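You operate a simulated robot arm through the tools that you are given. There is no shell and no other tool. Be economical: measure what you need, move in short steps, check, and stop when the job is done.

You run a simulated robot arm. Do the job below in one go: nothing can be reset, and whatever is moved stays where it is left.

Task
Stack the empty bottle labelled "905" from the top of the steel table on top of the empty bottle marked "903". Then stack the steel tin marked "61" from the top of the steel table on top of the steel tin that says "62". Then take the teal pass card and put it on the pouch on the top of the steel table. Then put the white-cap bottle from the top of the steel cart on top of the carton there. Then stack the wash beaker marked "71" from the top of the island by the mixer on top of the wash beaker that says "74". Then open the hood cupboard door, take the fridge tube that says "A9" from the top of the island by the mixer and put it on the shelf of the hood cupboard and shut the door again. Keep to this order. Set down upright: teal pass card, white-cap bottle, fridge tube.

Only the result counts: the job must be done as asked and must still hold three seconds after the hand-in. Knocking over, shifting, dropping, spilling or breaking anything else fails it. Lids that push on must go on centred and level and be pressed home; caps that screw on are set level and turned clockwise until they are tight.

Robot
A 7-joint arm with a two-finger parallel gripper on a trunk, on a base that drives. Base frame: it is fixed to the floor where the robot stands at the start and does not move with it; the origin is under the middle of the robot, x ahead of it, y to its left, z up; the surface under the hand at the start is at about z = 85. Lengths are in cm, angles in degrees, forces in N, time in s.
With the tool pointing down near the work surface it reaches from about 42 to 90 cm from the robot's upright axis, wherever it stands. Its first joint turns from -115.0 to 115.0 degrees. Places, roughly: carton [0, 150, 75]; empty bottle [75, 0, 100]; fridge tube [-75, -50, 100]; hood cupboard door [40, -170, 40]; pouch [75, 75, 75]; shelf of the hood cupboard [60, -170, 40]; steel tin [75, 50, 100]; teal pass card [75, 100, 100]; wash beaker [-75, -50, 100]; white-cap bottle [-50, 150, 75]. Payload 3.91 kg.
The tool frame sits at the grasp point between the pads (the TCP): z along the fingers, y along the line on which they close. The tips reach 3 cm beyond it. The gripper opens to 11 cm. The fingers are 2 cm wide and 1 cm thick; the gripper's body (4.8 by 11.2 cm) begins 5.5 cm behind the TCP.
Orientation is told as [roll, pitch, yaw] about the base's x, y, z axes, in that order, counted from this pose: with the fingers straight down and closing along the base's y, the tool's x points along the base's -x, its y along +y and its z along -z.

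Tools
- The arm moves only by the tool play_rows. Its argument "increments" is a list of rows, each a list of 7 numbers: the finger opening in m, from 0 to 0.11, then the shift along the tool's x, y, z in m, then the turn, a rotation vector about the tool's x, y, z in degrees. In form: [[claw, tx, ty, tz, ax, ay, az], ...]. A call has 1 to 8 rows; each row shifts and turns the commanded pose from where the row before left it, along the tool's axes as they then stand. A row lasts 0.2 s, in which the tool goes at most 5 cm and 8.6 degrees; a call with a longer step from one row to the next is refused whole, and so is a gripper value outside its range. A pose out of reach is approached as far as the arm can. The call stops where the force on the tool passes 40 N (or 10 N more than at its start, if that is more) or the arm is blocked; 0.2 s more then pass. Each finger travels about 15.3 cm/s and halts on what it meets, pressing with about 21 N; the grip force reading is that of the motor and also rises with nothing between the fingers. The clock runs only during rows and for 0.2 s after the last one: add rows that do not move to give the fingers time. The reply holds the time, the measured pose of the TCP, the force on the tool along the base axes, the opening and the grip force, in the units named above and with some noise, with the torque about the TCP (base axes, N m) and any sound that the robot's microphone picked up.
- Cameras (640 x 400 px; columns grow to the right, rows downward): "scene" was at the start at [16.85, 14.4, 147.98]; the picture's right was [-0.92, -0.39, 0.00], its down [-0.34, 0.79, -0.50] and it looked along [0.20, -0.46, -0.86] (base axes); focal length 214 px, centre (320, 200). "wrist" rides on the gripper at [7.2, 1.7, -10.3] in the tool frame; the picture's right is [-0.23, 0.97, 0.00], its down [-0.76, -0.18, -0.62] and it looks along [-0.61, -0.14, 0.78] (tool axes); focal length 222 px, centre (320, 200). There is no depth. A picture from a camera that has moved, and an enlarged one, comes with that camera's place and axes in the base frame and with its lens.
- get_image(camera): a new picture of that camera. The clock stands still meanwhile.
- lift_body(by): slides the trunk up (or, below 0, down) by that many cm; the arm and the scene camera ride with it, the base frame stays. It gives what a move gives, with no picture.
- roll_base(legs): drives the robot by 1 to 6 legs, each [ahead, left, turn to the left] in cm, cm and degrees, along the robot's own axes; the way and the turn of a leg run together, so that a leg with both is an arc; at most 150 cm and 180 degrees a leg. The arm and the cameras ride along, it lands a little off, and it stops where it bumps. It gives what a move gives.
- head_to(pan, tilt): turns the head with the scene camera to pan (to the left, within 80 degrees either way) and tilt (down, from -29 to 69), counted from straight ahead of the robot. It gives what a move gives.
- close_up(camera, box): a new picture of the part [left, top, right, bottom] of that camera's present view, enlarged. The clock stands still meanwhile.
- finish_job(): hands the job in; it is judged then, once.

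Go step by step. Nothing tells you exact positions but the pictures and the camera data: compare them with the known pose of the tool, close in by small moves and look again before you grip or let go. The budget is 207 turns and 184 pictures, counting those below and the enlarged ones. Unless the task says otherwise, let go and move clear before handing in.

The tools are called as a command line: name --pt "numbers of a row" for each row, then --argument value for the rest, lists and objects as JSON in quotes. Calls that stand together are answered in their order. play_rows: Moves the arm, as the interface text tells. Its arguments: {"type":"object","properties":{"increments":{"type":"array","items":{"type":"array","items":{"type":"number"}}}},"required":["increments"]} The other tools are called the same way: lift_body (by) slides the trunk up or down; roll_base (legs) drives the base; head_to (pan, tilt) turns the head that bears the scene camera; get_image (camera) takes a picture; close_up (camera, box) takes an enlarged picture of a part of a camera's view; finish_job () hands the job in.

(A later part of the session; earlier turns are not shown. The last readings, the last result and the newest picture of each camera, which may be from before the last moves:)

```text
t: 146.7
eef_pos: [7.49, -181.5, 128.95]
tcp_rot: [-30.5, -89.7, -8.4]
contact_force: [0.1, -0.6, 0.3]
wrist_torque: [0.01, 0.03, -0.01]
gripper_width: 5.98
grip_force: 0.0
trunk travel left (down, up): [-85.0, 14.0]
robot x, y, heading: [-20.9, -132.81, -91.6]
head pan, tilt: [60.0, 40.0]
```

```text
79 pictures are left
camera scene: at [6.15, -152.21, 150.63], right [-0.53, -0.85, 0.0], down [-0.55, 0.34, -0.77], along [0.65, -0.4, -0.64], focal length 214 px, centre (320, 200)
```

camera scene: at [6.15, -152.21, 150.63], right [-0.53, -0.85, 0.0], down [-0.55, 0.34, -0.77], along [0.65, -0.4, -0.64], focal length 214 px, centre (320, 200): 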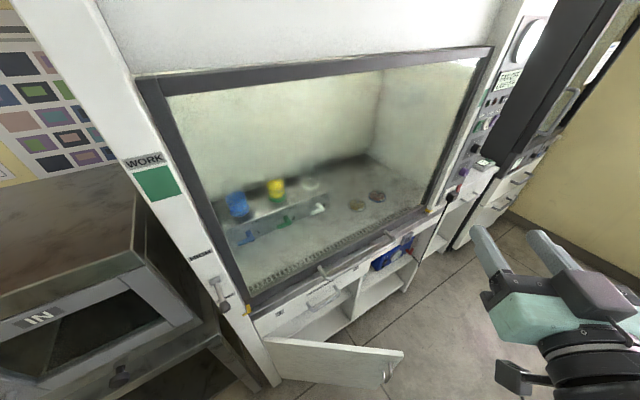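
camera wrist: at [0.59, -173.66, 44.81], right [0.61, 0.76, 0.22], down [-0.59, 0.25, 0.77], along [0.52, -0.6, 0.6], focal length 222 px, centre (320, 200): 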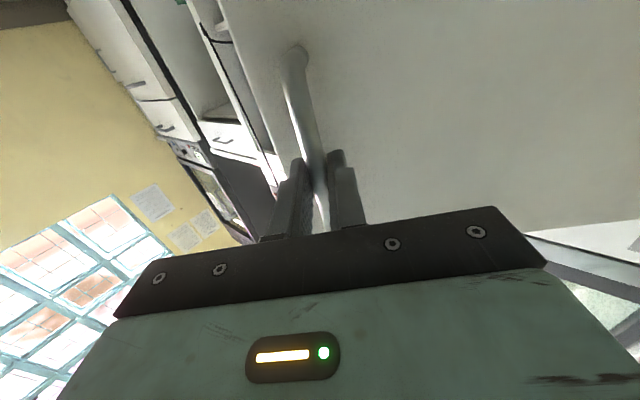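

The door stays open. Driving back to the island and turning to face it.

roll_base --legs '[[-98, 0, 1.6], [0, 0, -90]]'

head_to --pan 0 --tilt 50

get_image --camera "scene"

```text
t: 155.6
eef_pos: [-67.67, -65.68, 128.99]
tcp_rot: [-30.5, -89.7, -97.0]
contact_force: [0.5, -0.8, 0.4]
wrist_torque: [0.03, -0.03, -0.01]
gripper_width: 5.98
grip_force: 0.0
trunk travel left (down, up): [-85.0, 14.0]
robot x, y, heading: [-19.53, -35.83, 179.8]
head pan, tilt: [60.0, 40.0]
```

```text
t: 156.9
eef_pos: [-67.61, -65.69, 129.0]
tcp_rot: [-31.0, -89.8, -96.5]
contact_force: [0.4, 0.5, 0.4]
wrist_torque: [0.01, -0.01, -0.01]
gripper_width: 6.02
grip_force: 0.1
trunk travel left (down, up): [-85.0, 14.0]
robot x, y, heading: [-19.72, -35.7, 179.8]
head pan, tilt: [0.0, 50.0]
```

```text
78 pictures are left
camera scene: at [-41.79, -56.12, 149.22], right [0.0, 1.0, 0.0], down [0.77, 0.0, -0.64], along [-0.64, 0.0, -0.77], focal length 214 px, centre (320, 200)
```

scene: 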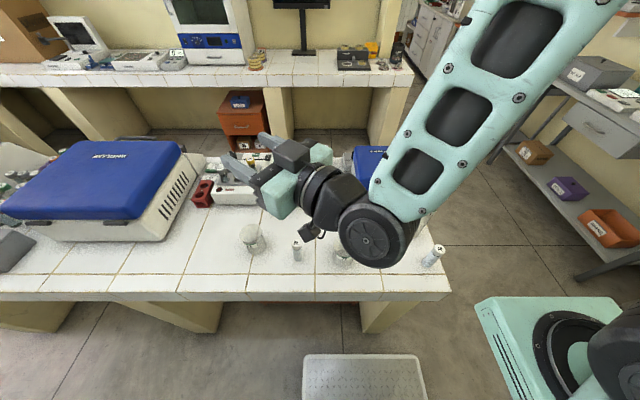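

The tube is too close for an inclined grasp, so I back up 20 cm, then turn the tool to point straight ahead and 30° down.

roll_base --legs '[[-20, -6, 0]]'

play_rows --pt "0.06 0 0 0 7.4 0 0" --pt "0.06 0 0 0 7.4 0 0" --pt "0.06 0 0 0 7.4 0 0" --pt "0.06 0 0 0 7.4 0 0" --pt "0.06 0 0 0 7.4 0 0" --pt "0.06 0 0 0 7.4 0 0" --pt "0.06 0 0 0 7.4 0 0"

get_image --camera "wrist"

```text
t: 158.5
eef_pos: [-47.66, -59.7, 128.88]
tcp_rot: [-29.9, -89.6, -97.6]
contact_force: [-0.8, 1.0, 0.0]
wrist_torque: [-0.01, -0.01, -0.02]
gripper_width: 5.99
grip_force: 0.0
trunk travel left (down, up): [-85.0, 14.0]
robot x, y, heading: [0.12, -29.68, 179.8]
head pan, tilt: [0.0, 50.0]
```

```text
t: 160.1
eef_pos: [-47.53, -59.78, 128.99]
tcp_rot: [-84.1, -89.6, -95.4]
contact_force: [0.3, 0.4, 1.6]
wrist_torque: [0.04, -0.03, 0.04]
gripper_width: 6.01
grip_force: 0.0
trunk travel left (down, up): [-85.0, 14.0]
robot x, y, heading: [-0.06, -30.05, 179.9]
head pan, tilt: [0.0, 50.0]
```

```text
77 pictures are left
camera wrist: at [-37.29, -61.3, 121.76], right [0.01, -0.97, 0.22], down [0.62, 0.18, 0.76], along [-0.78, 0.13, 0.61], focal length 222 px, centre (320, 200)
```

wrist: 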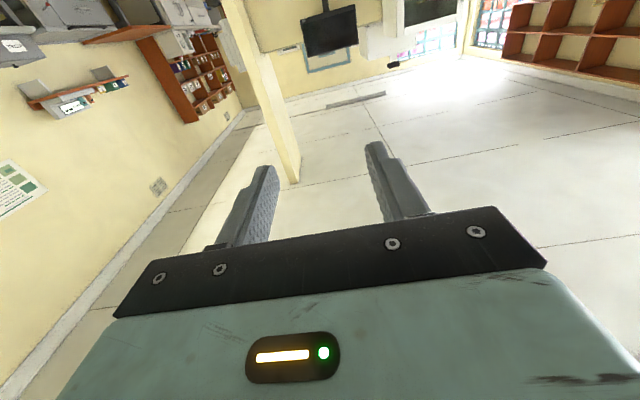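

Tool points straight ahead. Pitching down 30° while moving sideways in front of the tube.

play_rows --pt "0.06 0 -0.046 0 0 7.5 0" --pt "0.06 0 -0.046 0 0 7.5 0" --pt "0.06 0 -0.046 0 0 7.5 0" --pt "0.06 0 -0.046 0 0 7.5 0" --pt "0.06 0 -0.046 0 0 0 0" --pt "0.06 0 -0.046 0 0 0 0" --pt "0.06 0 -0.046 0 0 0 0" --pt "0.06 0 -0.046 0 0 0 0"

get_image --camera "wrist"

get_image --camera "scene"

```text
t: 161.9
eef_pos: [-53.63, -33.26, 136.18]
tcp_rot: [-0.8, -59.9, -178.6]
contact_force: [-0.7, 0.9, -0.7]
wrist_torque: [-0.02, 0.01, -0.02]
gripper_width: 5.99
grip_force: 0.1
out of reach, approached as far as the arm can: row 4, 5, 6, 7, 8
trunk travel left (down, up): [-85.0, 14.0]
robot x, y, heading: [0.13, -30.18, 179.8]
head pan, tilt: [0.0, 50.0]
```

```text
76 pictures are left
camera wrist: at [-41.05, -34.77, 135.2], right [-0.1, -0.98, 0.19], down [0.16, 0.17, 0.97], along [-0.98, 0.13, 0.13], focal length 222 px, centre (320, 200)
```

wrist: 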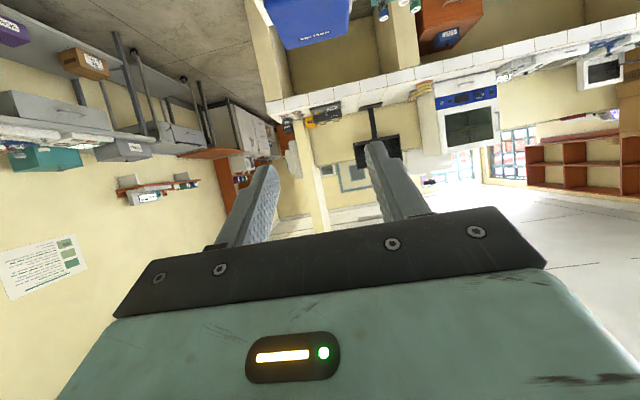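

```text
75 pictures are left
camera scene: at [-21.76, -50.22, 149.22], right [0.0, 1.0, 0.0], down [0.77, 0.0, -0.64], along [-0.64, 0.0, -0.77], focal length 214 px, centre (320, 200)
```

scene: 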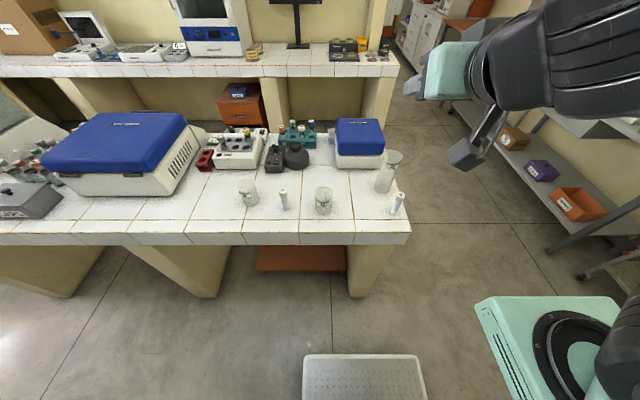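

The last pose was too close to the robot; the commanded point must go further out and lower. Moving to a pre-grasp in front of the tube.

play_rows --pt "0.06 0.0269 0 0.0334 0 0 0" --pt "0.06 0.0269 0 0.0334 0 0 0" --pt "0.06 0.0269 0 0.0334 0 0 0" --pt "0.06 0.0269 0 0.0334 0 0 0" --pt "0.06 0.0269 0 0.0334 0 0 0" --pt "0.06 0.0269 0 0.0334 0 0 0" --pt "0.06 0 0 0 0 0 0"

get_image --camera "wrist"

close_up --camera "scene" --box '[310, 120, 480, 240]'

```text
t: 163.5
eef_pos: [-64.91, -35.16, 113.68]
tcp_rot: [-0.5, -60.0, -178.8]
contact_force: [0.7, 0.1, -0.2]
wrist_torque: [0.01, 0.01, 0.0]
gripper_width: 6.0
grip_force: 0.1
out of reach, approached as far as the arm can: row 1, 2, 3
trunk travel left (down, up): [-85.0, 14.0]
robot x, y, heading: [0.55, -30.01, 179.8]
head pan, tilt: [0.0, 50.0]
```

```text
74 pictures are left
camera wrist: at [-52.32, -36.7, 112.62], right [-0.1, -0.98, 0.19], down [0.16, 0.17, 0.97], along [-0.98, 0.13, 0.13], focal length 222 px, centre (320, 200)
```

wrist: 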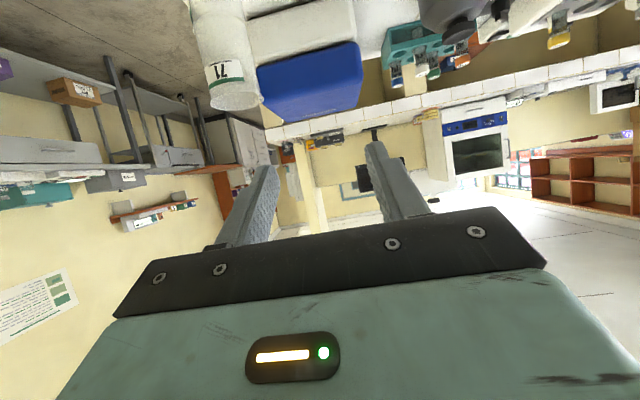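

```text
3.33 times, centred on (395, 180) of scene
camera zoom: at [-21.82, -50.2, 149.21], right [0.0, 1.0, 0.0], down [0.77, 0.0, -0.64], along [-0.64, 0.0, -0.77], focal length 715 px, centre (70, 267)
```

zoom: 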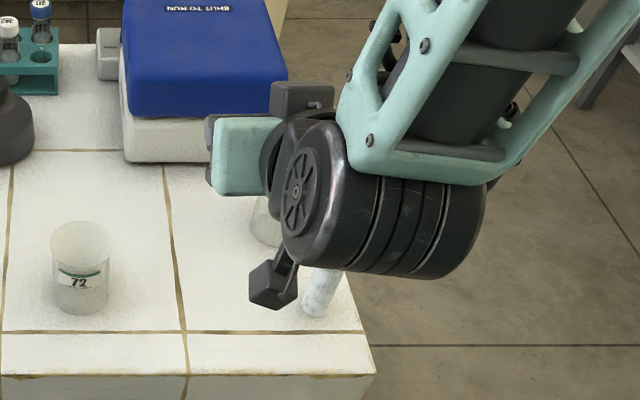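

The hand is beside the target now. I will come down on the tube from above with the tilted hand; moving sideways over it first.

play_rows --pt "0.06 -0.0072 -0.041 0.0124 0 0 0" --pt "0.06 -0.0072 -0.041 0.0124 0 0 0" --pt "0.06 -0.0072 -0.041 0.0124 0 0 0" --pt "0.06 0 0 0 0 0 0"

get_image --camera "wrist"

close_up --camera "scene" --box '[340, 120, 480, 240]'

```text
t: 164.5
eef_pos: [-69.22, -22.85, 113.95]
tcp_rot: [-0.6, -59.9, -178.8]
contact_force: [0.2, -0.5, -0.1]
wrist_torque: [0.03, 0.03, -0.04]
gripper_width: 6.01
grip_force: 0.0
trunk travel left (down, up): [-85.0, 14.0]
robot x, y, heading: [0.26, -29.34, 179.8]
head pan, tilt: [0.0, 50.0]
```

```text
72 pictures are left
camera wrist: at [-56.72, -24.38, 112.82], right [-0.1, -0.98, 0.19], down [0.16, 0.17, 0.97], along [-0.98, 0.13, 0.13], focal length 222 px, centre (320, 200)
```

wrist: 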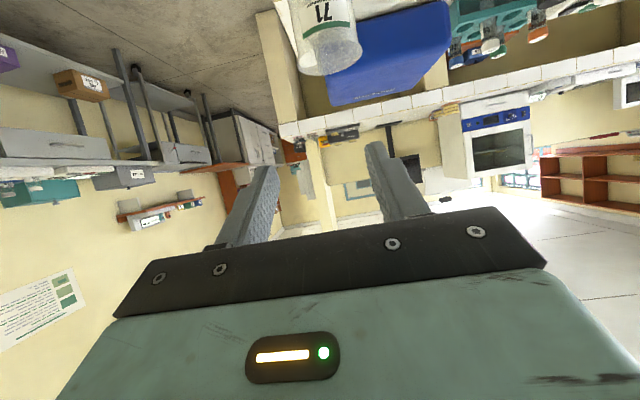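

```text
3.33 times, centred on (410, 180) of scene
camera zoom: at [-21.82, -50.2, 149.22], right [0.0, 1.0, 0.0], down [0.77, 0.0, -0.64], along [-0.64, 0.0, -0.77], focal length 715 px, centre (20, 267)
```

zoom: 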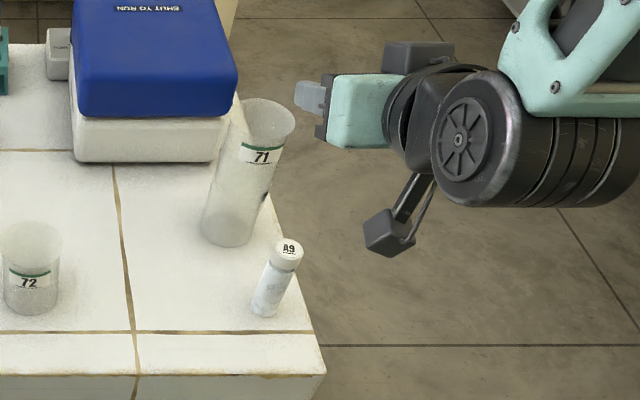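

Tube refined at (-69.1, -23.2), top at 96.2. Descending along the vertical to just above, then check.

play_rows --pt "0.06 0.0388 0.0035 0.0224 0 0 0" --pt "0.06 0.0388 0 0.0224 0 0 0" --pt "0.06 0.0388 0 0.0224 0 0 0" --pt "0.06 0 0 0 0 0 0"

get_image --camera "wrist"

close_up --camera "scene" --box '[340, 140, 460, 240]'

```text
t: 165.5
eef_pos: [-69.48, -23.42, 100.19]
tcp_rot: [-0.6, -60.0, -178.8]
contact_force: [0.9, -0.1, -0.2]
wrist_torque: [-0.01, 0.01, -0.03]
gripper_width: 5.99
grip_force: 0.1
trunk travel left (down, up): [-85.0, 14.0]
robot x, y, heading: [0.17, -30.04, 180.0]
head pan, tilt: [0.0, 50.0]
```

```text
70 pictures are left
camera wrist: at [-56.91, -24.89, 99.14], right [-0.1, -0.98, 0.19], down [0.16, 0.17, 0.97], along [-0.98, 0.13, 0.14], focal length 222 px, centre (320, 200)
```

wrist: 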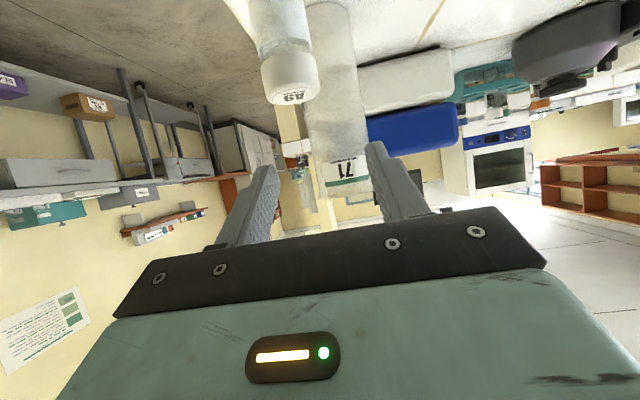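

```text
4.00 times, centred on (400, 190) of scene
camera zoom: at [-21.81, -50.19, 149.22], right [0.0, 1.0, 0.0], down [0.77, 0.0, -0.64], along [-0.64, 0.0, -0.77], focal length 858 px, centre (0, 240)
```

zoom: 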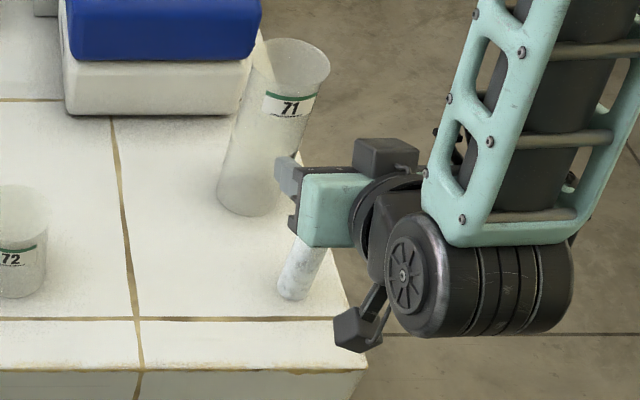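

Tube is between the fingers. Descending to grip height and closing.

play_rows --pt "0.06 0.0378 -0.0025 0.0196 0 0 0" --pt "0.06 0.0378 0 0.0196 0 0 0" --pt "0.06 0 0 0 0 0 0" --pt "0.04 0 0 0 0 0 0" --pt "0.02 0 0 0 0 0 0" --pt "0.0 0 0 0 0 0 0" --pt "0.0 0 0 0 0 0 0"

get_image --camera "wrist"

close_up --camera "scene" --box '[340, 140, 460, 240]'

```text
t: 167.1
eef_pos: [-69.22, -22.73, 91.6]
tcp_rot: [-0.6, -60.0, -178.7]
contact_force: [0.2, -0.6, 0.3]
wrist_torque: [0.01, 0.02, 0.01]
gripper_width: 2.47
grip_force: 21.1
trunk travel left (down, up): [-85.0, 14.0]
robot x, y, heading: [0.14, -30.09, 179.8]
head pan, tilt: [0.0, 50.0]
```

```text
68 pictures are left
camera wrist: at [-56.51, -24.32, 90.47], right [-0.1, -0.98, 0.19], down [0.16, 0.17, 0.97], along [-0.98, 0.13, 0.13], focal length 222 px, centre (320, 200)
```

wrist: 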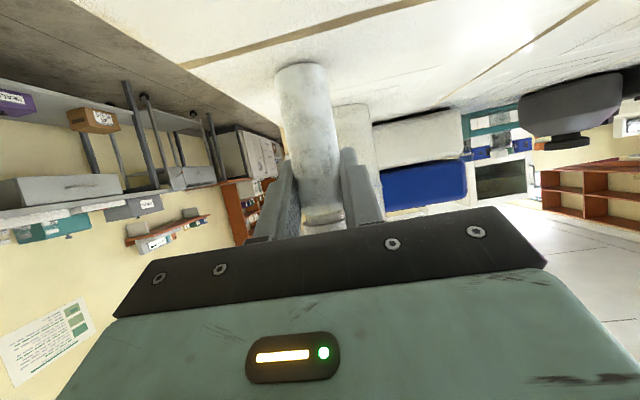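

```text
4.00 times, centred on (400, 190) of scene
camera zoom: at [-21.82, -50.2, 149.21], right [0.0, 1.0, 0.0], down [0.77, 0.0, -0.64], along [-0.64, 0.0, -0.77], focal length 858 px, centre (0, 240)
```

zoom: 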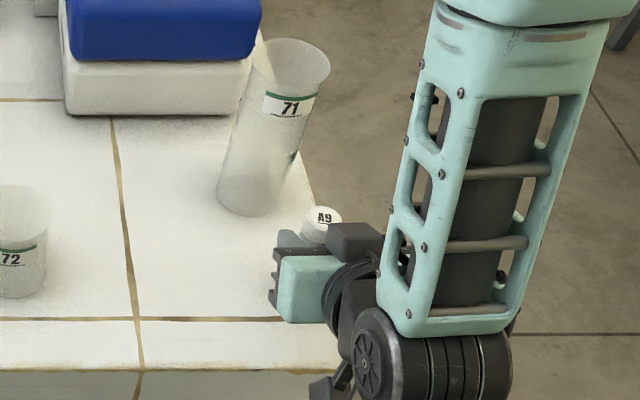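

Tube A9 is held (2.5 cm) and upright. Lifting it and turning the robot to heading 90, to back down the aisle past the door.

play_rows --pt "0.0 -0.0195 0 -0.011 0 0 0" --pt "0.0 -0.0388 0 -0.0224 0 0 0" --pt "0.0 -0.0388 0 -0.0224 0 0 0" --pt "0.0 -0.0388 0 -0.0224 0 0 0" --pt "0.0 -0.0388 0 -0.0224 0 0 0"

roll_base --legs '[[0, 0, -90]]'

get_image --camera "wrist"

```text
t: 168.3
eef_pos: [-68.85, -22.8, 111.91]
tcp_rot: [-0.6, -60.0, -178.7]
contact_force: [0.0, -0.8, -1.0]
wrist_torque: [0.04, 0.03, -0.03]
gripper_width: 2.47
grip_force: 20.6
trunk travel left (down, up): [-85.0, 14.0]
robot x, y, heading: [0.1, -30.07, 179.8]
head pan, tilt: [0.0, 50.0]
```

```text
t: 170.3
eef_pos: [-60.87, 7.89, 111.87]
tcp_rot: [-0.7, -60.0, 156.9]
contact_force: [0.5, -0.8, -0.4]
wrist_torque: [0.0, 0.01, -0.03]
gripper_width: 2.49
grip_force: 20.8
trunk travel left (down, up): [-85.0, 14.0]
robot x, y, heading: [-0.61, -26.96, 155.4]
head pan, tilt: [0.0, 50.0]
stopped in leg 1: the robot was blocked; the commanded pose is now the measured one
```

```text
66 pictures are left
camera wrist: at [-50.07, 1.19, 110.84], right [-0.5, -0.85, 0.19], down [0.21, 0.09, 0.97], along [-0.84, 0.52, 0.13], focal length 222 px, centre (320, 200)
```

wrist: 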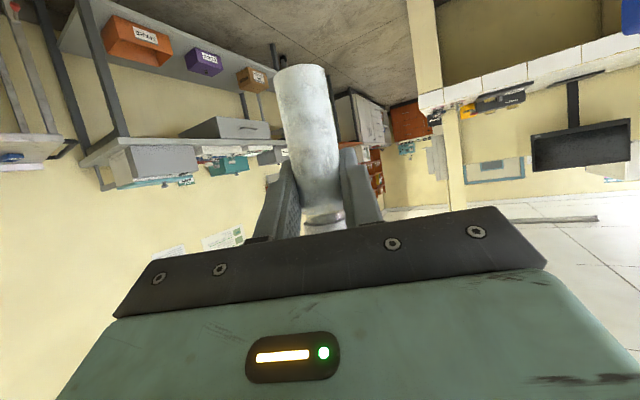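

The robot's rear touched the table. Moving forward away from it before turning on.

roll_base --legs '[[16, 0, 0], [0, 0, -65]]'

head_to --pan -70 --tilt 40

get_image --camera "scene"

```text
t: 174.6
eef_pos: [-8.83, 48.62, 112.03]
tcp_rot: [-0.7, -59.9, 91.6]
contact_force: [-0.5, -0.3, 0.7]
wrist_torque: [0.02, 0.04, -0.01]
gripper_width: 2.48
grip_force: 20.9
trunk travel left (down, up): [-85.0, 14.0]
robot x, y, heading: [-15.4, -20.89, 90.3]
head pan, tilt: [0.0, 50.0]
```

```text
t: 176.0
eef_pos: [-8.88, 48.61, 111.92]
tcp_rot: [-0.7, -59.9, 91.7]
contact_force: [-0.7, 0.8, -0.6]
wrist_torque: [-0.01, -0.02, -0.02]
gripper_width: 2.47
grip_force: 20.9
trunk travel left (down, up): [-85.0, 14.0]
robot x, y, heading: [-15.55, -20.42, 90.3]
head pan, tilt: [-70.0, 40.0]
```

```text
65 pictures are left
camera scene: at [-27.95, -3.44, 150.63], right [0.35, -0.94, 0.0], down [-0.6, -0.22, -0.77], along [0.72, 0.27, -0.64], focal length 214 px, centre (320, 200)
```

scene: 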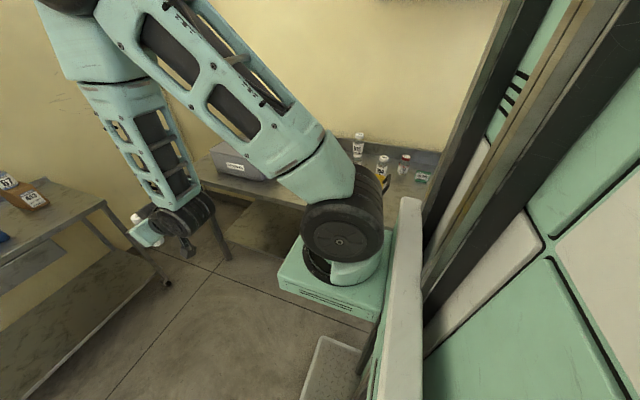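

Clear now. Lining up with the aisle middle and backing part of the way.

roll_base --legs '[[0, 10, -0.3], [-100, 0, 0]]'

```text
t: 181.9
eef_pos: [-18.49, -51.34, 111.89]
tcp_rot: [-0.6, -59.9, 91.3]
contact_force: [0.1, -0.7, -1.1]
wrist_torque: [-0.02, -0.01, 0.0]
gripper_width: 2.48
grip_force: 20.8
trunk travel left (down, up): [-85.0, 14.0]
robot x, y, heading: [-25.93, -120.47, 90.0]
head pan, tilt: [-70.0, 40.0]
```

Position is good (x≈-25.9). Continuing backward past the door in two parts.

roll_base --legs '[[-55, 0, 0]]'

head_to --pan -75 --tilt 65

get_image --camera "scene"

```text
t: 185.1
eef_pos: [-18.21, -105.78, 111.89]
tcp_rot: [-0.7, -59.9, 90.7]
contact_force: [0.4, -0.8, -0.4]
wrist_torque: [-0.01, 0.02, 0.0]
gripper_width: 2.49
grip_force: 21.7
trunk travel left (down, up): [-85.0, 14.0]
robot x, y, heading: [-26.08, -174.47, 89.5]
head pan, tilt: [-70.0, 40.0]
```

```text
t: 186.0
eef_pos: [-18.12, -105.63, 111.87]
tcp_rot: [-0.7, -59.9, 90.6]
contact_force: [-0.2, -0.2, -0.7]
wrist_torque: [-0.01, 0.02, -0.01]
gripper_width: 2.5
grip_force: 21.0
trunk travel left (down, up): [-85.0, 14.0]
robot x, y, heading: [-25.86, -174.85, 89.4]
head pan, tilt: [-75.0, 65.0]
```

```text
64 pictures are left
camera scene: at [-40.31, -158.79, 147.41], right [0.25, -0.97, 0.0], down [-0.88, -0.22, -0.42], along [0.41, 0.1, -0.91], focal length 214 px, centre (320, 200)
```

scene: 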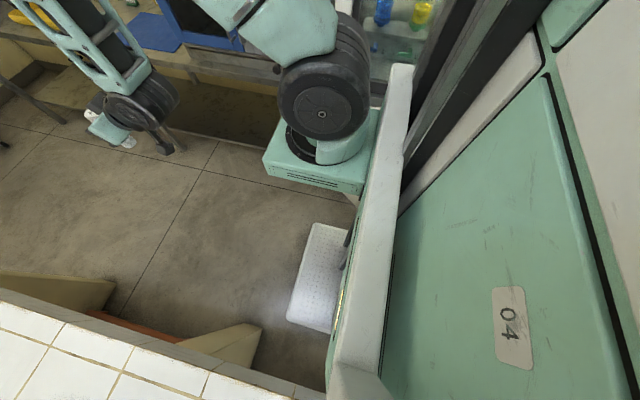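

Already alongside the door without contact. Backing the rest of the way.

roll_base --legs '[[-62, 0, 0.5]]'

lift_body --by -30

head_to --pan -40 --tilt 40

get_image --camera "scene"

get_image --camera "wrist"

```text
t: 189.4
eef_pos: [-19.4, -166.46, 111.9]
tcp_rot: [-0.7, -59.9, 91.5]
contact_force: [-0.7, 0.0, -0.7]
wrist_torque: [-0.03, 0.02, -0.01]
gripper_width: 2.47
grip_force: 20.8
trunk travel left (down, up): [-85.0, 14.0]
robot x, y, heading: [-26.09, -235.64, 90.2]
head pan, tilt: [-75.0, 65.0]
```

```text
t: 192.4
eef_pos: [-19.56, -166.42, 81.97]
tcp_rot: [-0.8, -59.9, 91.5]
contact_force: [-1.0, 0.5, -1.1]
wrist_torque: [0.02, 0.0, 0.0]
gripper_width: 2.5
grip_force: 21.2
trunk travel left (down, up): [-55.0, 44.0]
robot x, y, heading: [-26.01, -235.73, 90.1]
head pan, tilt: [-75.0, 65.0]
```

```text
t: 193.4
eef_pos: [-19.52, -166.44, 81.99]
tcp_rot: [-0.7, -59.9, 91.6]
contact_force: [0.5, -0.8, -0.5]
wrist_torque: [0.01, 0.0, 0.03]
gripper_width: 2.49
grip_force: 21.0
trunk travel left (down, up): [-55.0, 44.0]
robot x, y, heading: [-26.05, -235.67, 90.2]
head pan, tilt: [-40.0, 40.0]
```

```text
63 pictures are left
camera scene: at [-41.26, -214.83, 120.63], right [0.77, -0.64, 0.0], down [-0.41, -0.49, -0.77], along [0.49, 0.59, -0.64], focal length 214 px, centre (320, 200)
```

scene: 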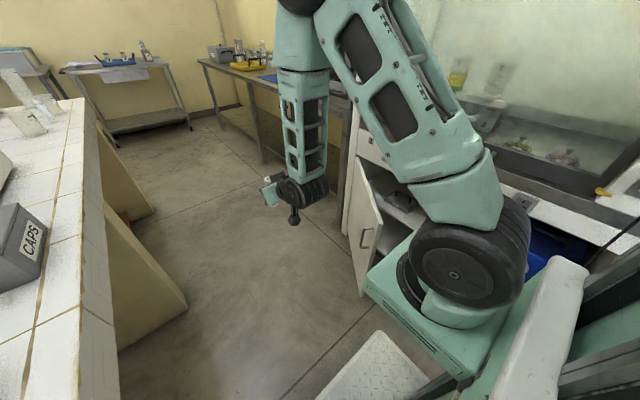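

```text
62 pictures are left
camera wrist: at [-20.98, -179.06, 80.85], right [-0.98, 0.1, 0.19], down [0.17, -0.15, 0.97], along [0.12, 0.98, 0.13], focal length 222 px, centre (320, 200)
```

wrist: 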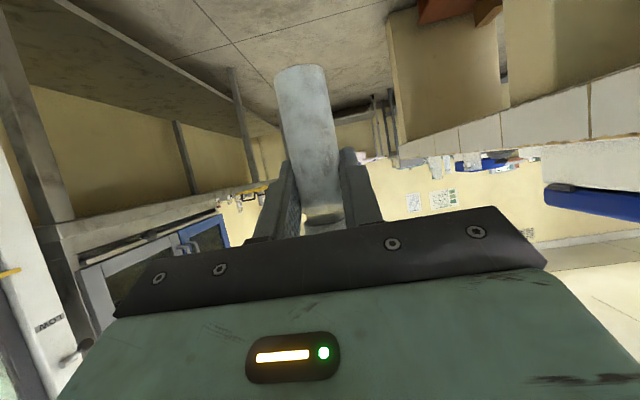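

Past the door. I shift slightly and turn the robot 30° right so the camera can see into the cupboard.

roll_base --legs '[[-8, -6, 0], [0, 0, -30]]'

head_to --pan -25 --tilt 40

get_image --camera "scene"

```text
t: 196.0
eef_pos: [20.34, -187.14, 81.93]
tcp_rot: [-0.7, -60.0, 61.5]
contact_force: [0.9, 0.3, -0.4]
wrist_torque: [0.02, 0.01, 0.02]
gripper_width: 2.45
grip_force: 20.7
trunk travel left (down, up): [-55.0, 44.0]
robot x, y, heading: [-20.37, -243.38, 60.1]
head pan, tilt: [-40.0, 40.0]
```

```text
t: 196.8
eef_pos: [20.45, -187.19, 81.84]
tcp_rot: [-0.7, -59.9, 61.6]
contact_force: [0.5, 0.3, 0.0]
wrist_torque: [0.0, 0.02, 0.02]
gripper_width: 2.47
grip_force: 21.0
trunk travel left (down, up): [-55.0, 44.0]
robot x, y, heading: [-19.68, -243.54, 60.0]
head pan, tilt: [-25.0, 40.0]
```

```text
61 pictures are left
camera scene: at [-23.81, -216.14, 120.63], right [0.57, -0.82, 0.0], down [-0.53, -0.37, -0.77], along [0.63, 0.44, -0.64], focal length 214 px, centre (320, 200)
```

scene: 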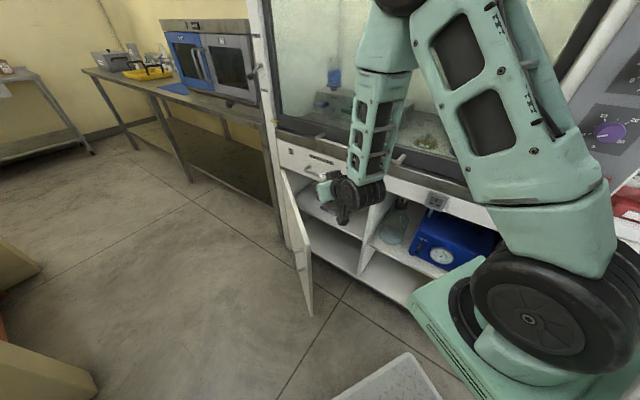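

close_up --camera "scene" --box '[260, 120, 460, 320]'

```text
2.00 times, centred on (360, 220) of scene
camera zoom: at [-23.81, -216.14, 120.63], right [0.57, -0.82, 0.0], down [-0.53, -0.37, -0.77], along [0.63, 0.44, -0.64], focal length 429 px, centre (240, 160)
```

zoom: 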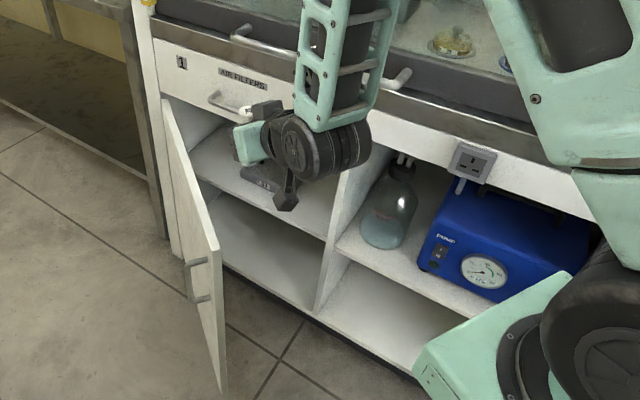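

The shelf surface is at about z 42.5–43.5, with a dark item near (49, -171); I will stand the tube at about (48, -186). Turning the tool to azimuth 15° first.

play_rows --pt "0.0 0 0 0 6.73 0 3.88" --pt "0.0 0 0 0 6.73 0 3.88" --pt "0.0 0 0 0 6.73 0 3.88" --pt "0.0 0 0 0 6.73 0 3.88" --pt "0.0 0 0 0 6.73 0 3.88" --pt "0.0 0 0 0 6.73 0 3.88"

get_image --camera "wrist"

get_image --camera "scene"

```text
t: 198.2
eef_pos: [20.27, -187.17, 82.05]
tcp_rot: [-0.5, -60.2, 14.7]
contact_force: [0.2, -0.9, -0.3]
wrist_torque: [0.0, 0.0, 0.01]
gripper_width: 2.5
grip_force: 21.5
trunk travel left (down, up): [-55.0, 44.0]
robot x, y, heading: [-19.86, -243.78, 60.1]
head pan, tilt: [-25.0, 40.0]
```

```text
59 pictures are left
camera wrist: at [7.73, -188.64, 80.83], right [-0.13, 0.97, 0.19], down [-0.11, -0.21, 0.97], along [0.98, 0.1, 0.14], focal length 222 px, centre (320, 200)
```

wrist: 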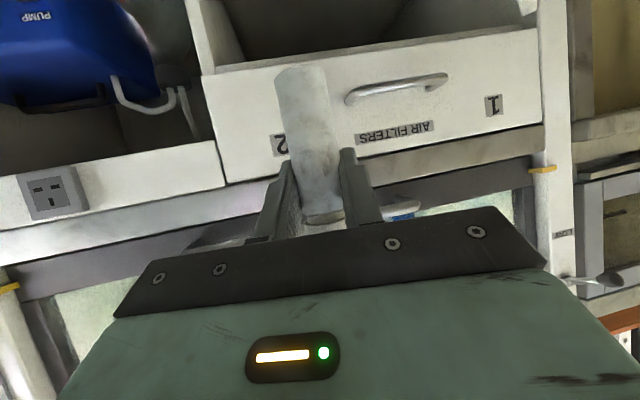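

```text
58 pictures are left
camera scene: at [-23.81, -216.14, 120.64], right [0.57, -0.82, 0.0], down [-0.53, -0.37, -0.77], along [0.63, 0.44, -0.64], focal length 214 px, centre (320, 200)
```

scene: 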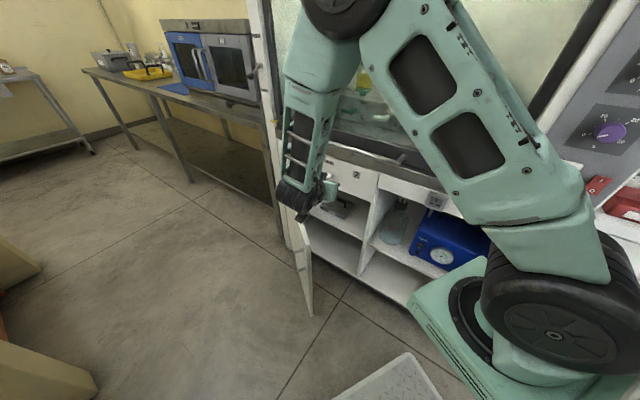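

Tool azimuth is right. Moving to the insertion line in front of the opening and lowering the trunk.

play_rows --pt "0.0 -0.0156 -0.0216 0.027 0 0 0" --pt "0.0 -0.0156 -0.0216 0.027 0 0 0" --pt "0.0 -0.0156 -0.0216 0.027 0 0 0" --pt "0.0 0 0 0 0 0 0"

lift_body --by -20

get_image --camera "wrist"

get_image --camera "scene"

```text
t: 199.2
eef_pos: [30.96, -191.14, 82.01]
tcp_rot: [-0.7, -60.2, 14.9]
contact_force: [0.1, 0.0, -0.4]
wrist_torque: [0.03, -0.01, 0.0]
gripper_width: 2.48
grip_force: 21.3
trunk travel left (down, up): [-55.0, 44.0]
robot x, y, heading: [-20.19, -244.19, 60.1]
head pan, tilt: [-25.0, 40.0]
```

```text
t: 201.4
eef_pos: [30.89, -191.12, 61.92]
tcp_rot: [-0.6, -60.2, 14.9]
contact_force: [0.0, 0.6, 0.0]
wrist_torque: [0.01, 0.0, 0.03]
gripper_width: 2.47
grip_force: 21.4
trunk travel left (down, up): [-35.0, 64.0]
robot x, y, heading: [-20.04, -243.94, 60.0]
head pan, tilt: [-25.0, 40.0]
```

```text
57 pictures are left
camera wrist: at [18.4, -192.7, 60.82], right [-0.13, 0.97, 0.19], down [-0.11, -0.21, 0.97], along [0.98, 0.11, 0.14], focal length 222 px, centre (320, 200)
```

wrist: 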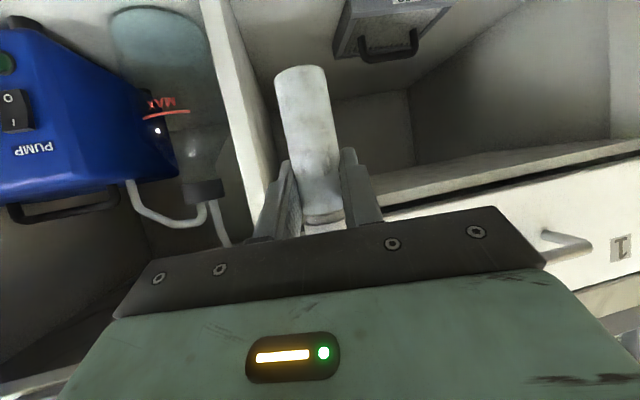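

```text
56 pictures are left
camera scene: at [-23.82, -216.14, 100.64], right [0.57, -0.82, 0.0], down [-0.53, -0.37, -0.77], along [0.63, 0.44, -0.64], focal length 214 px, centre (320, 200)
```

scene: 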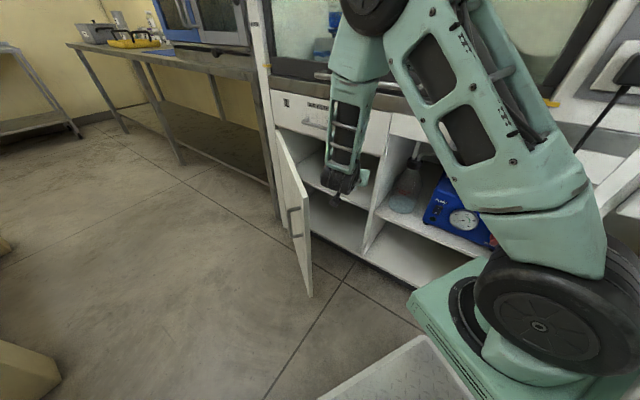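

close_up --camera "wrist" --box '[200, 0, 480, 200]'

close_up --camera "scene" --box '[270, 120, 430, 260]'

```text
2.00 times, centred on (340, 100) of wrist
camera zoom: at [18.4, -192.7, 60.82], right [-0.13, 0.97, 0.19], down [-0.11, -0.21, 0.97], along [0.98, 0.11, 0.14], focal length 444 px, centre (280, 400)
```

zoom: 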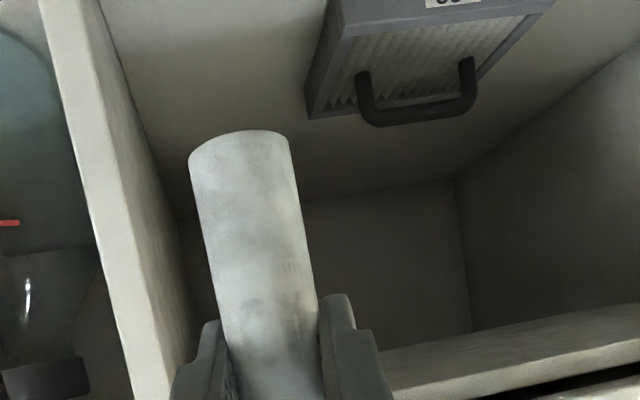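

```text
2.86 times, centred on (350, 190) of scene
camera zoom: at [-23.82, -216.14, 100.64], right [0.57, -0.82, 0.0], down [-0.53, -0.37, -0.77], along [0.63, 0.44, -0.64], focal length 613 px, centre (234, 229)
```

zoom: 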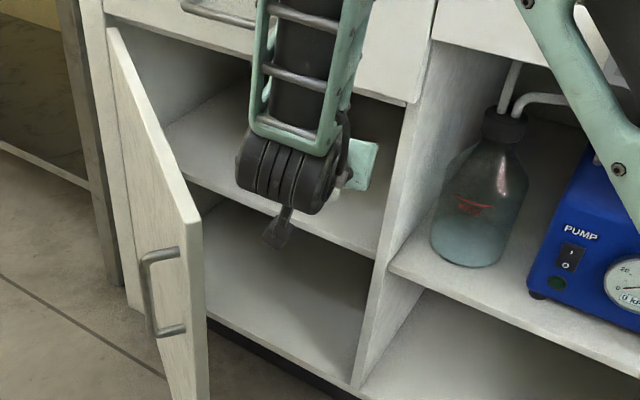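

Free gap on the shelf is y≈-182…-194. I will place the tube at about (45, -187.5): turning the tool a bit straighter and lowering to entry height outside the opening.

play_rows --pt "0.0 0 0 0 7.4 0 4.25" --pt "0.0 0 0 0 0 0 0"

lift_body --by -11

get_image --camera "wrist"

close_up --camera "scene" --box '[270, 120, 430, 260]'

```text
t: 202.0
eef_pos: [31.03, -191.15, 61.98]
tcp_rot: [-0.6, -60.3, 6.2]
contact_force: [0.6, 0.7, -0.1]
wrist_torque: [-0.01, 0.02, -0.02]
gripper_width: 2.48
grip_force: 20.9
trunk travel left (down, up): [-35.0, 64.0]
robot x, y, heading: [-20.39, -243.29, 60.0]
head pan, tilt: [-25.0, 40.0]
```

```text
t: 203.4
eef_pos: [31.03, -191.15, 50.91]
tcp_rot: [-0.6, -60.3, 6.3]
contact_force: [-0.1, 0.2, -1.0]
wrist_torque: [0.01, 0.03, 0.02]
gripper_width: 2.49
grip_force: 20.7
trunk travel left (down, up): [-24.0, 75.0]
robot x, y, heading: [-20.34, -243.6, 60.5]
head pan, tilt: [-25.0, 40.0]
```

```text
53 pictures are left
camera wrist: at [18.34, -190.8, 49.83], right [0.01, 0.98, 0.19], down [-0.15, -0.19, 0.97], along [0.99, -0.04, 0.14], focal length 222 px, centre (320, 200)
```

wrist: 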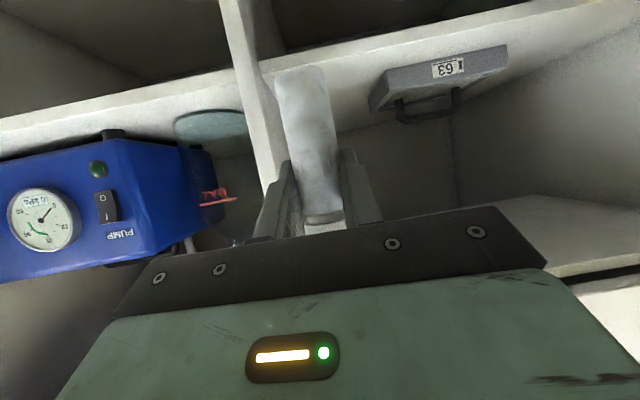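

```text
2.86 times, centred on (350, 190) of scene
camera zoom: at [-23.82, -216.14, 89.63], right [0.57, -0.82, 0.0], down [-0.53, -0.37, -0.77], along [0.63, 0.44, -0.64], focal length 613 px, centre (234, 229)
```

zoom: 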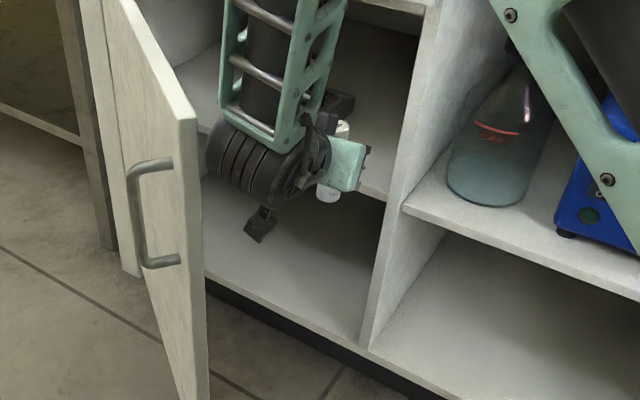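

The filter box's right edge is y≈-182.5 and the partition y≈-194.5; shelf about z 41.5. Inserting the tube to (46, -188) at a safe height.

play_rows --pt "0.0 -0.0152 0.003 0.0264 0 0 0" --pt "0.0 -0.0152 0.003 0.0264 0 0 0" --pt "0.0 -0.0152 0.003 0.0264 0 0 0" --pt "0.0 0 0 0 0 0 0"

get_image --camera "wrist"

close_up --camera "scene" --box '[270, 120, 430, 260]'

```text
t: 204.4
eef_pos: [39.95, -189.39, 51.15]
tcp_rot: [-0.6, -60.3, 6.3]
contact_force: [0.2, -0.1, -0.8]
wrist_torque: [-0.03, 0.0, 0.01]
gripper_width: 2.47
grip_force: 21.1
trunk travel left (down, up): [-24.0, 75.0]
robot x, y, heading: [-19.91, -243.58, 60.1]
head pan, tilt: [-25.0, 40.0]
```

```text
51 pictures are left
camera wrist: at [27.26, -188.99, 49.89], right [0.01, 0.98, 0.19], down [-0.15, -0.19, 0.97], along [0.99, -0.04, 0.14], focal length 222 px, centre (320, 200)
```

wrist: 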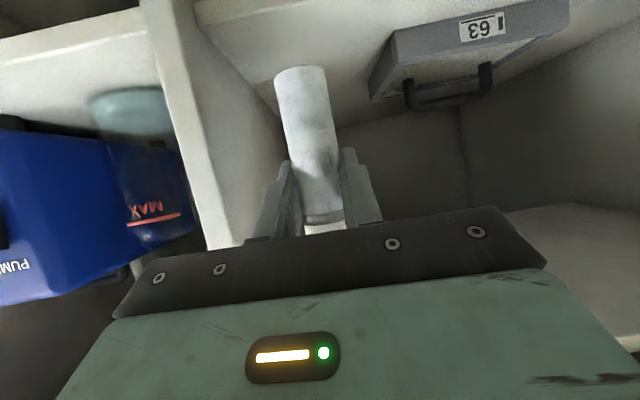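

```text
2.86 times, centred on (350, 190) of scene
camera zoom: at [-23.82, -216.14, 89.63], right [0.57, -0.82, 0.0], down [-0.53, -0.37, -0.77], along [0.63, 0.44, -0.64], focal length 613 px, centre (234, 229)
```

zoom: 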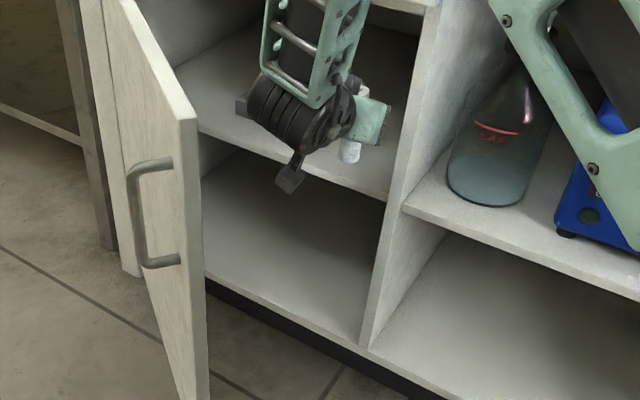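

Clear all round. Completing the insertion.

play_rows --pt "0.0 -0.0152 0.003 0.0264 0 0 0" --pt "0.0 -0.0152 0.003 0.0264 0 0 0" --pt "0.0 0 0 0 0 0 0"

get_image --camera "wrist"

close_up --camera "scene" --box '[300, 130, 400, 210]'

```text
t: 205.2
eef_pos: [45.84, -188.2, 51.08]
tcp_rot: [-0.6, -60.2, 6.3]
contact_force: [-0.1, -0.3, 0.0]
wrist_torque: [0.0, -0.01, -0.03]
gripper_width: 2.46
grip_force: 21.4
trunk travel left (down, up): [-24.0, 75.0]
robot x, y, heading: [-20.13, -243.8, 60.1]
head pan, tilt: [-25.0, 40.0]
```

```text
49 pictures are left
camera wrist: at [33.12, -187.72, 49.89], right [0.01, 0.98, 0.19], down [-0.14, -0.19, 0.97], along [0.99, -0.04, 0.14], focal length 222 px, centre (320, 200)
```

wrist: 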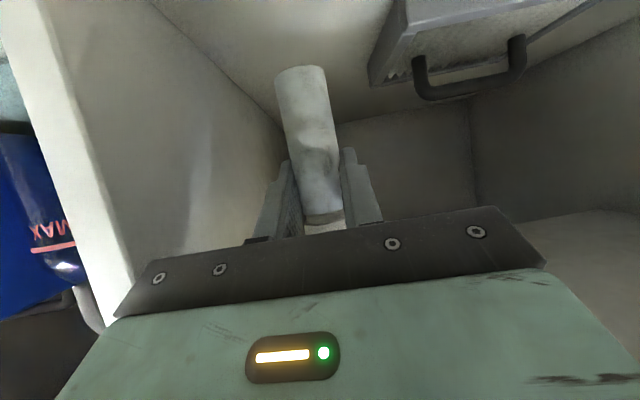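

```text
5.00 times, centred on (350, 170) of scene
camera zoom: at [-23.82, -216.14, 89.63], right [0.57, -0.82, 0.0], down [-0.53, -0.37, -0.77], along [0.63, 0.44, -0.64], focal length 1072 px, centre (170, 350)
```

zoom: 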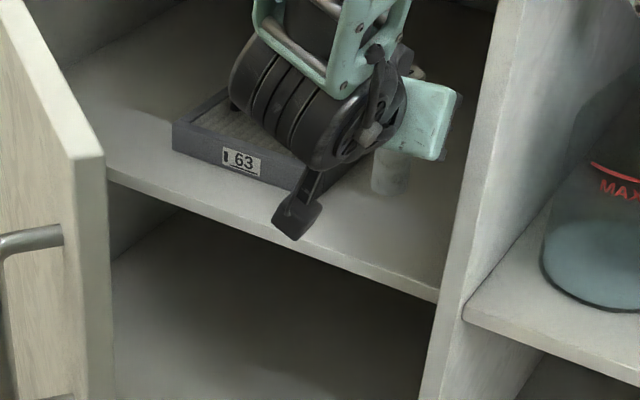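

The tube hangs above a clear spot on the shelf. Lowering until it touches.

play_rows --pt "0.0 0.0173 0 0.01 0 0 0" --pt "0.0 0.0087 0 0.005 0 0 0" --pt "0.0 0 0 0 0 0 0"

close_up --camera "scene" --box '[300, 130, 400, 210]'

```text
t: 206.0
eef_pos: [45.96, -188.09, 47.99]
tcp_rot: [-0.5, -60.4, 6.2]
contact_force: [0.1, -0.3, 0.5]
wrist_torque: [-0.01, 0.01, 0.03]
gripper_width: 2.47
grip_force: 21.2
trunk travel left (down, up): [-24.0, 75.0]
robot x, y, heading: [-20.28, -243.23, 60.2]
head pan, tilt: [-25.0, 40.0]
```

```text
5.00 times, centred on (350, 170) of scene
camera zoom: at [-23.82, -216.14, 89.63], right [0.57, -0.82, 0.0], down [-0.53, -0.37, -0.77], along [0.63, 0.44, -0.64], focal length 1072 px, centre (170, 350)
```

zoom: 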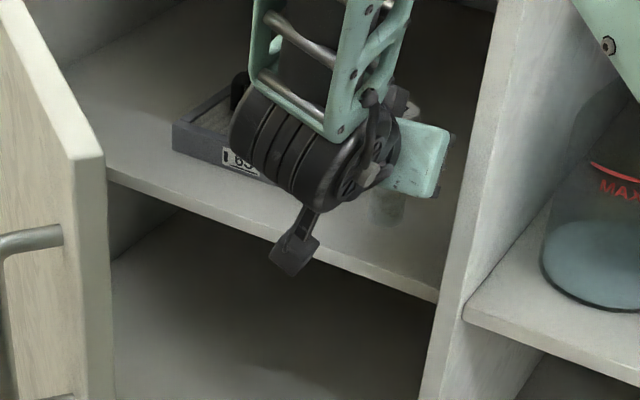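

play_rows --pt "0.0 0.0035 0 0.002 0 0 0" --pt "0.0 0.0026 0 0.0015 0 0 0" --pt "0.0 0.0026 0 0.0015 0 0 0"

```text
t: 206.8
eef_pos: [46.1, -188.22, 47.2]
tcp_rot: [-0.6, -60.3, 6.3]
contact_force: [0.0, 0.1, -1.3]
wrist_torque: [-0.01, -0.01, 0.02]
gripper_width: 2.46
grip_force: 21.0
trunk travel left (down, up): [-24.0, 75.0]
robot x, y, heading: [-20.2, -243.71, 60.2]
head pan, tilt: [-25.0, 40.0]
```

No contact yet; continuing in small steps.

play_rows --pt "0.0 0.0026 0 0.0015 0 0 0" --pt "0.0 0.0026 0 0.0015 0 0 0" --pt "0.0 0.0026 0 0.0015 0 0 0"

```text
t: 207.6
eef_pos: [46.09, -188.16, 46.13]
tcp_rot: [-0.6, -60.3, 6.3]
contact_force: [0.2, -0.1, -1.5]
wrist_torque: [0.01, -0.03, -0.01]
gripper_width: 2.49
grip_force: 21.1
trunk travel left (down, up): [-24.0, 75.0]
robot x, y, heading: [-20.62, -243.11, 59.9]
head pan, tilt: [-25.0, 40.0]
```

close_up --camera "scene" --box '[320, 140, 390, 200]'

close_up --camera "wrist" --box '[240, 0, 400, 120]'

```text
6.67 times, centred on (355, 170) of scene
camera zoom: at [-23.82, -216.14, 89.63], right [0.57, -0.82, 0.0], down [-0.53, -0.37, -0.77], along [0.63, 0.44, -0.64], focal length 1430 px, centre (87, 400)
```

zoom: 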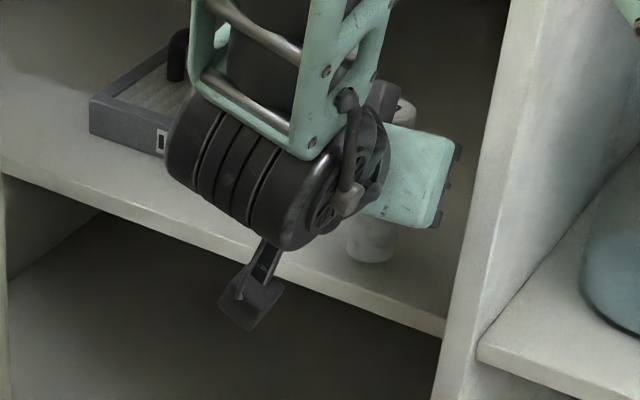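

```text
3.33 times, centred on (320, 60) of wrist
camera zoom: at [33.32, -187.75, 44.95], right [0.01, 0.98, 0.19], down [-0.15, -0.19, 0.97], along [0.99, -0.04, 0.14], focal length 740 px, centre (320, 667)
```

zoom: 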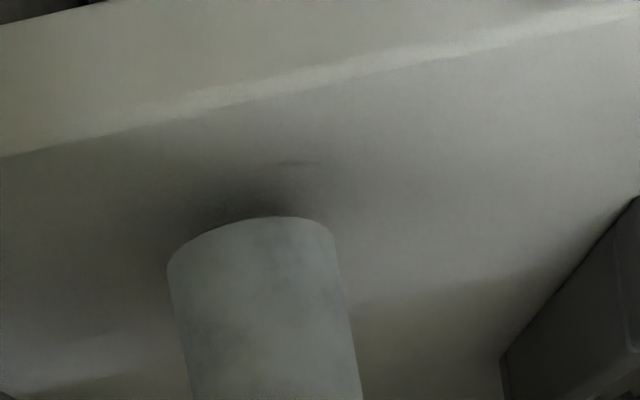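

The contact shadow shows it is nearly down. A few more small steps.

play_rows --pt "0.0 0.0026 0 0.0015 0 0 0" --pt "0.0 0.0026 0 0.0015 0 0 0" --pt "0.0 0.0017 0 0.001 0 0 0"

```text
t: 208.4
eef_pos: [46.01, -188.16, 45.49]
tcp_rot: [-0.4, -60.5, 6.1]
contact_force: [-1.2, -2.4, 10.7]
wrist_torque: [-0.07, 0.12, 0.01]
gripper_width: 2.46
grip_force: 21.0
trunk travel left (down, up): [-24.0, 75.0]
robot x, y, heading: [-20.06, -243.81, 60.0]
head pan, tilt: [-25.0, 40.0]
```

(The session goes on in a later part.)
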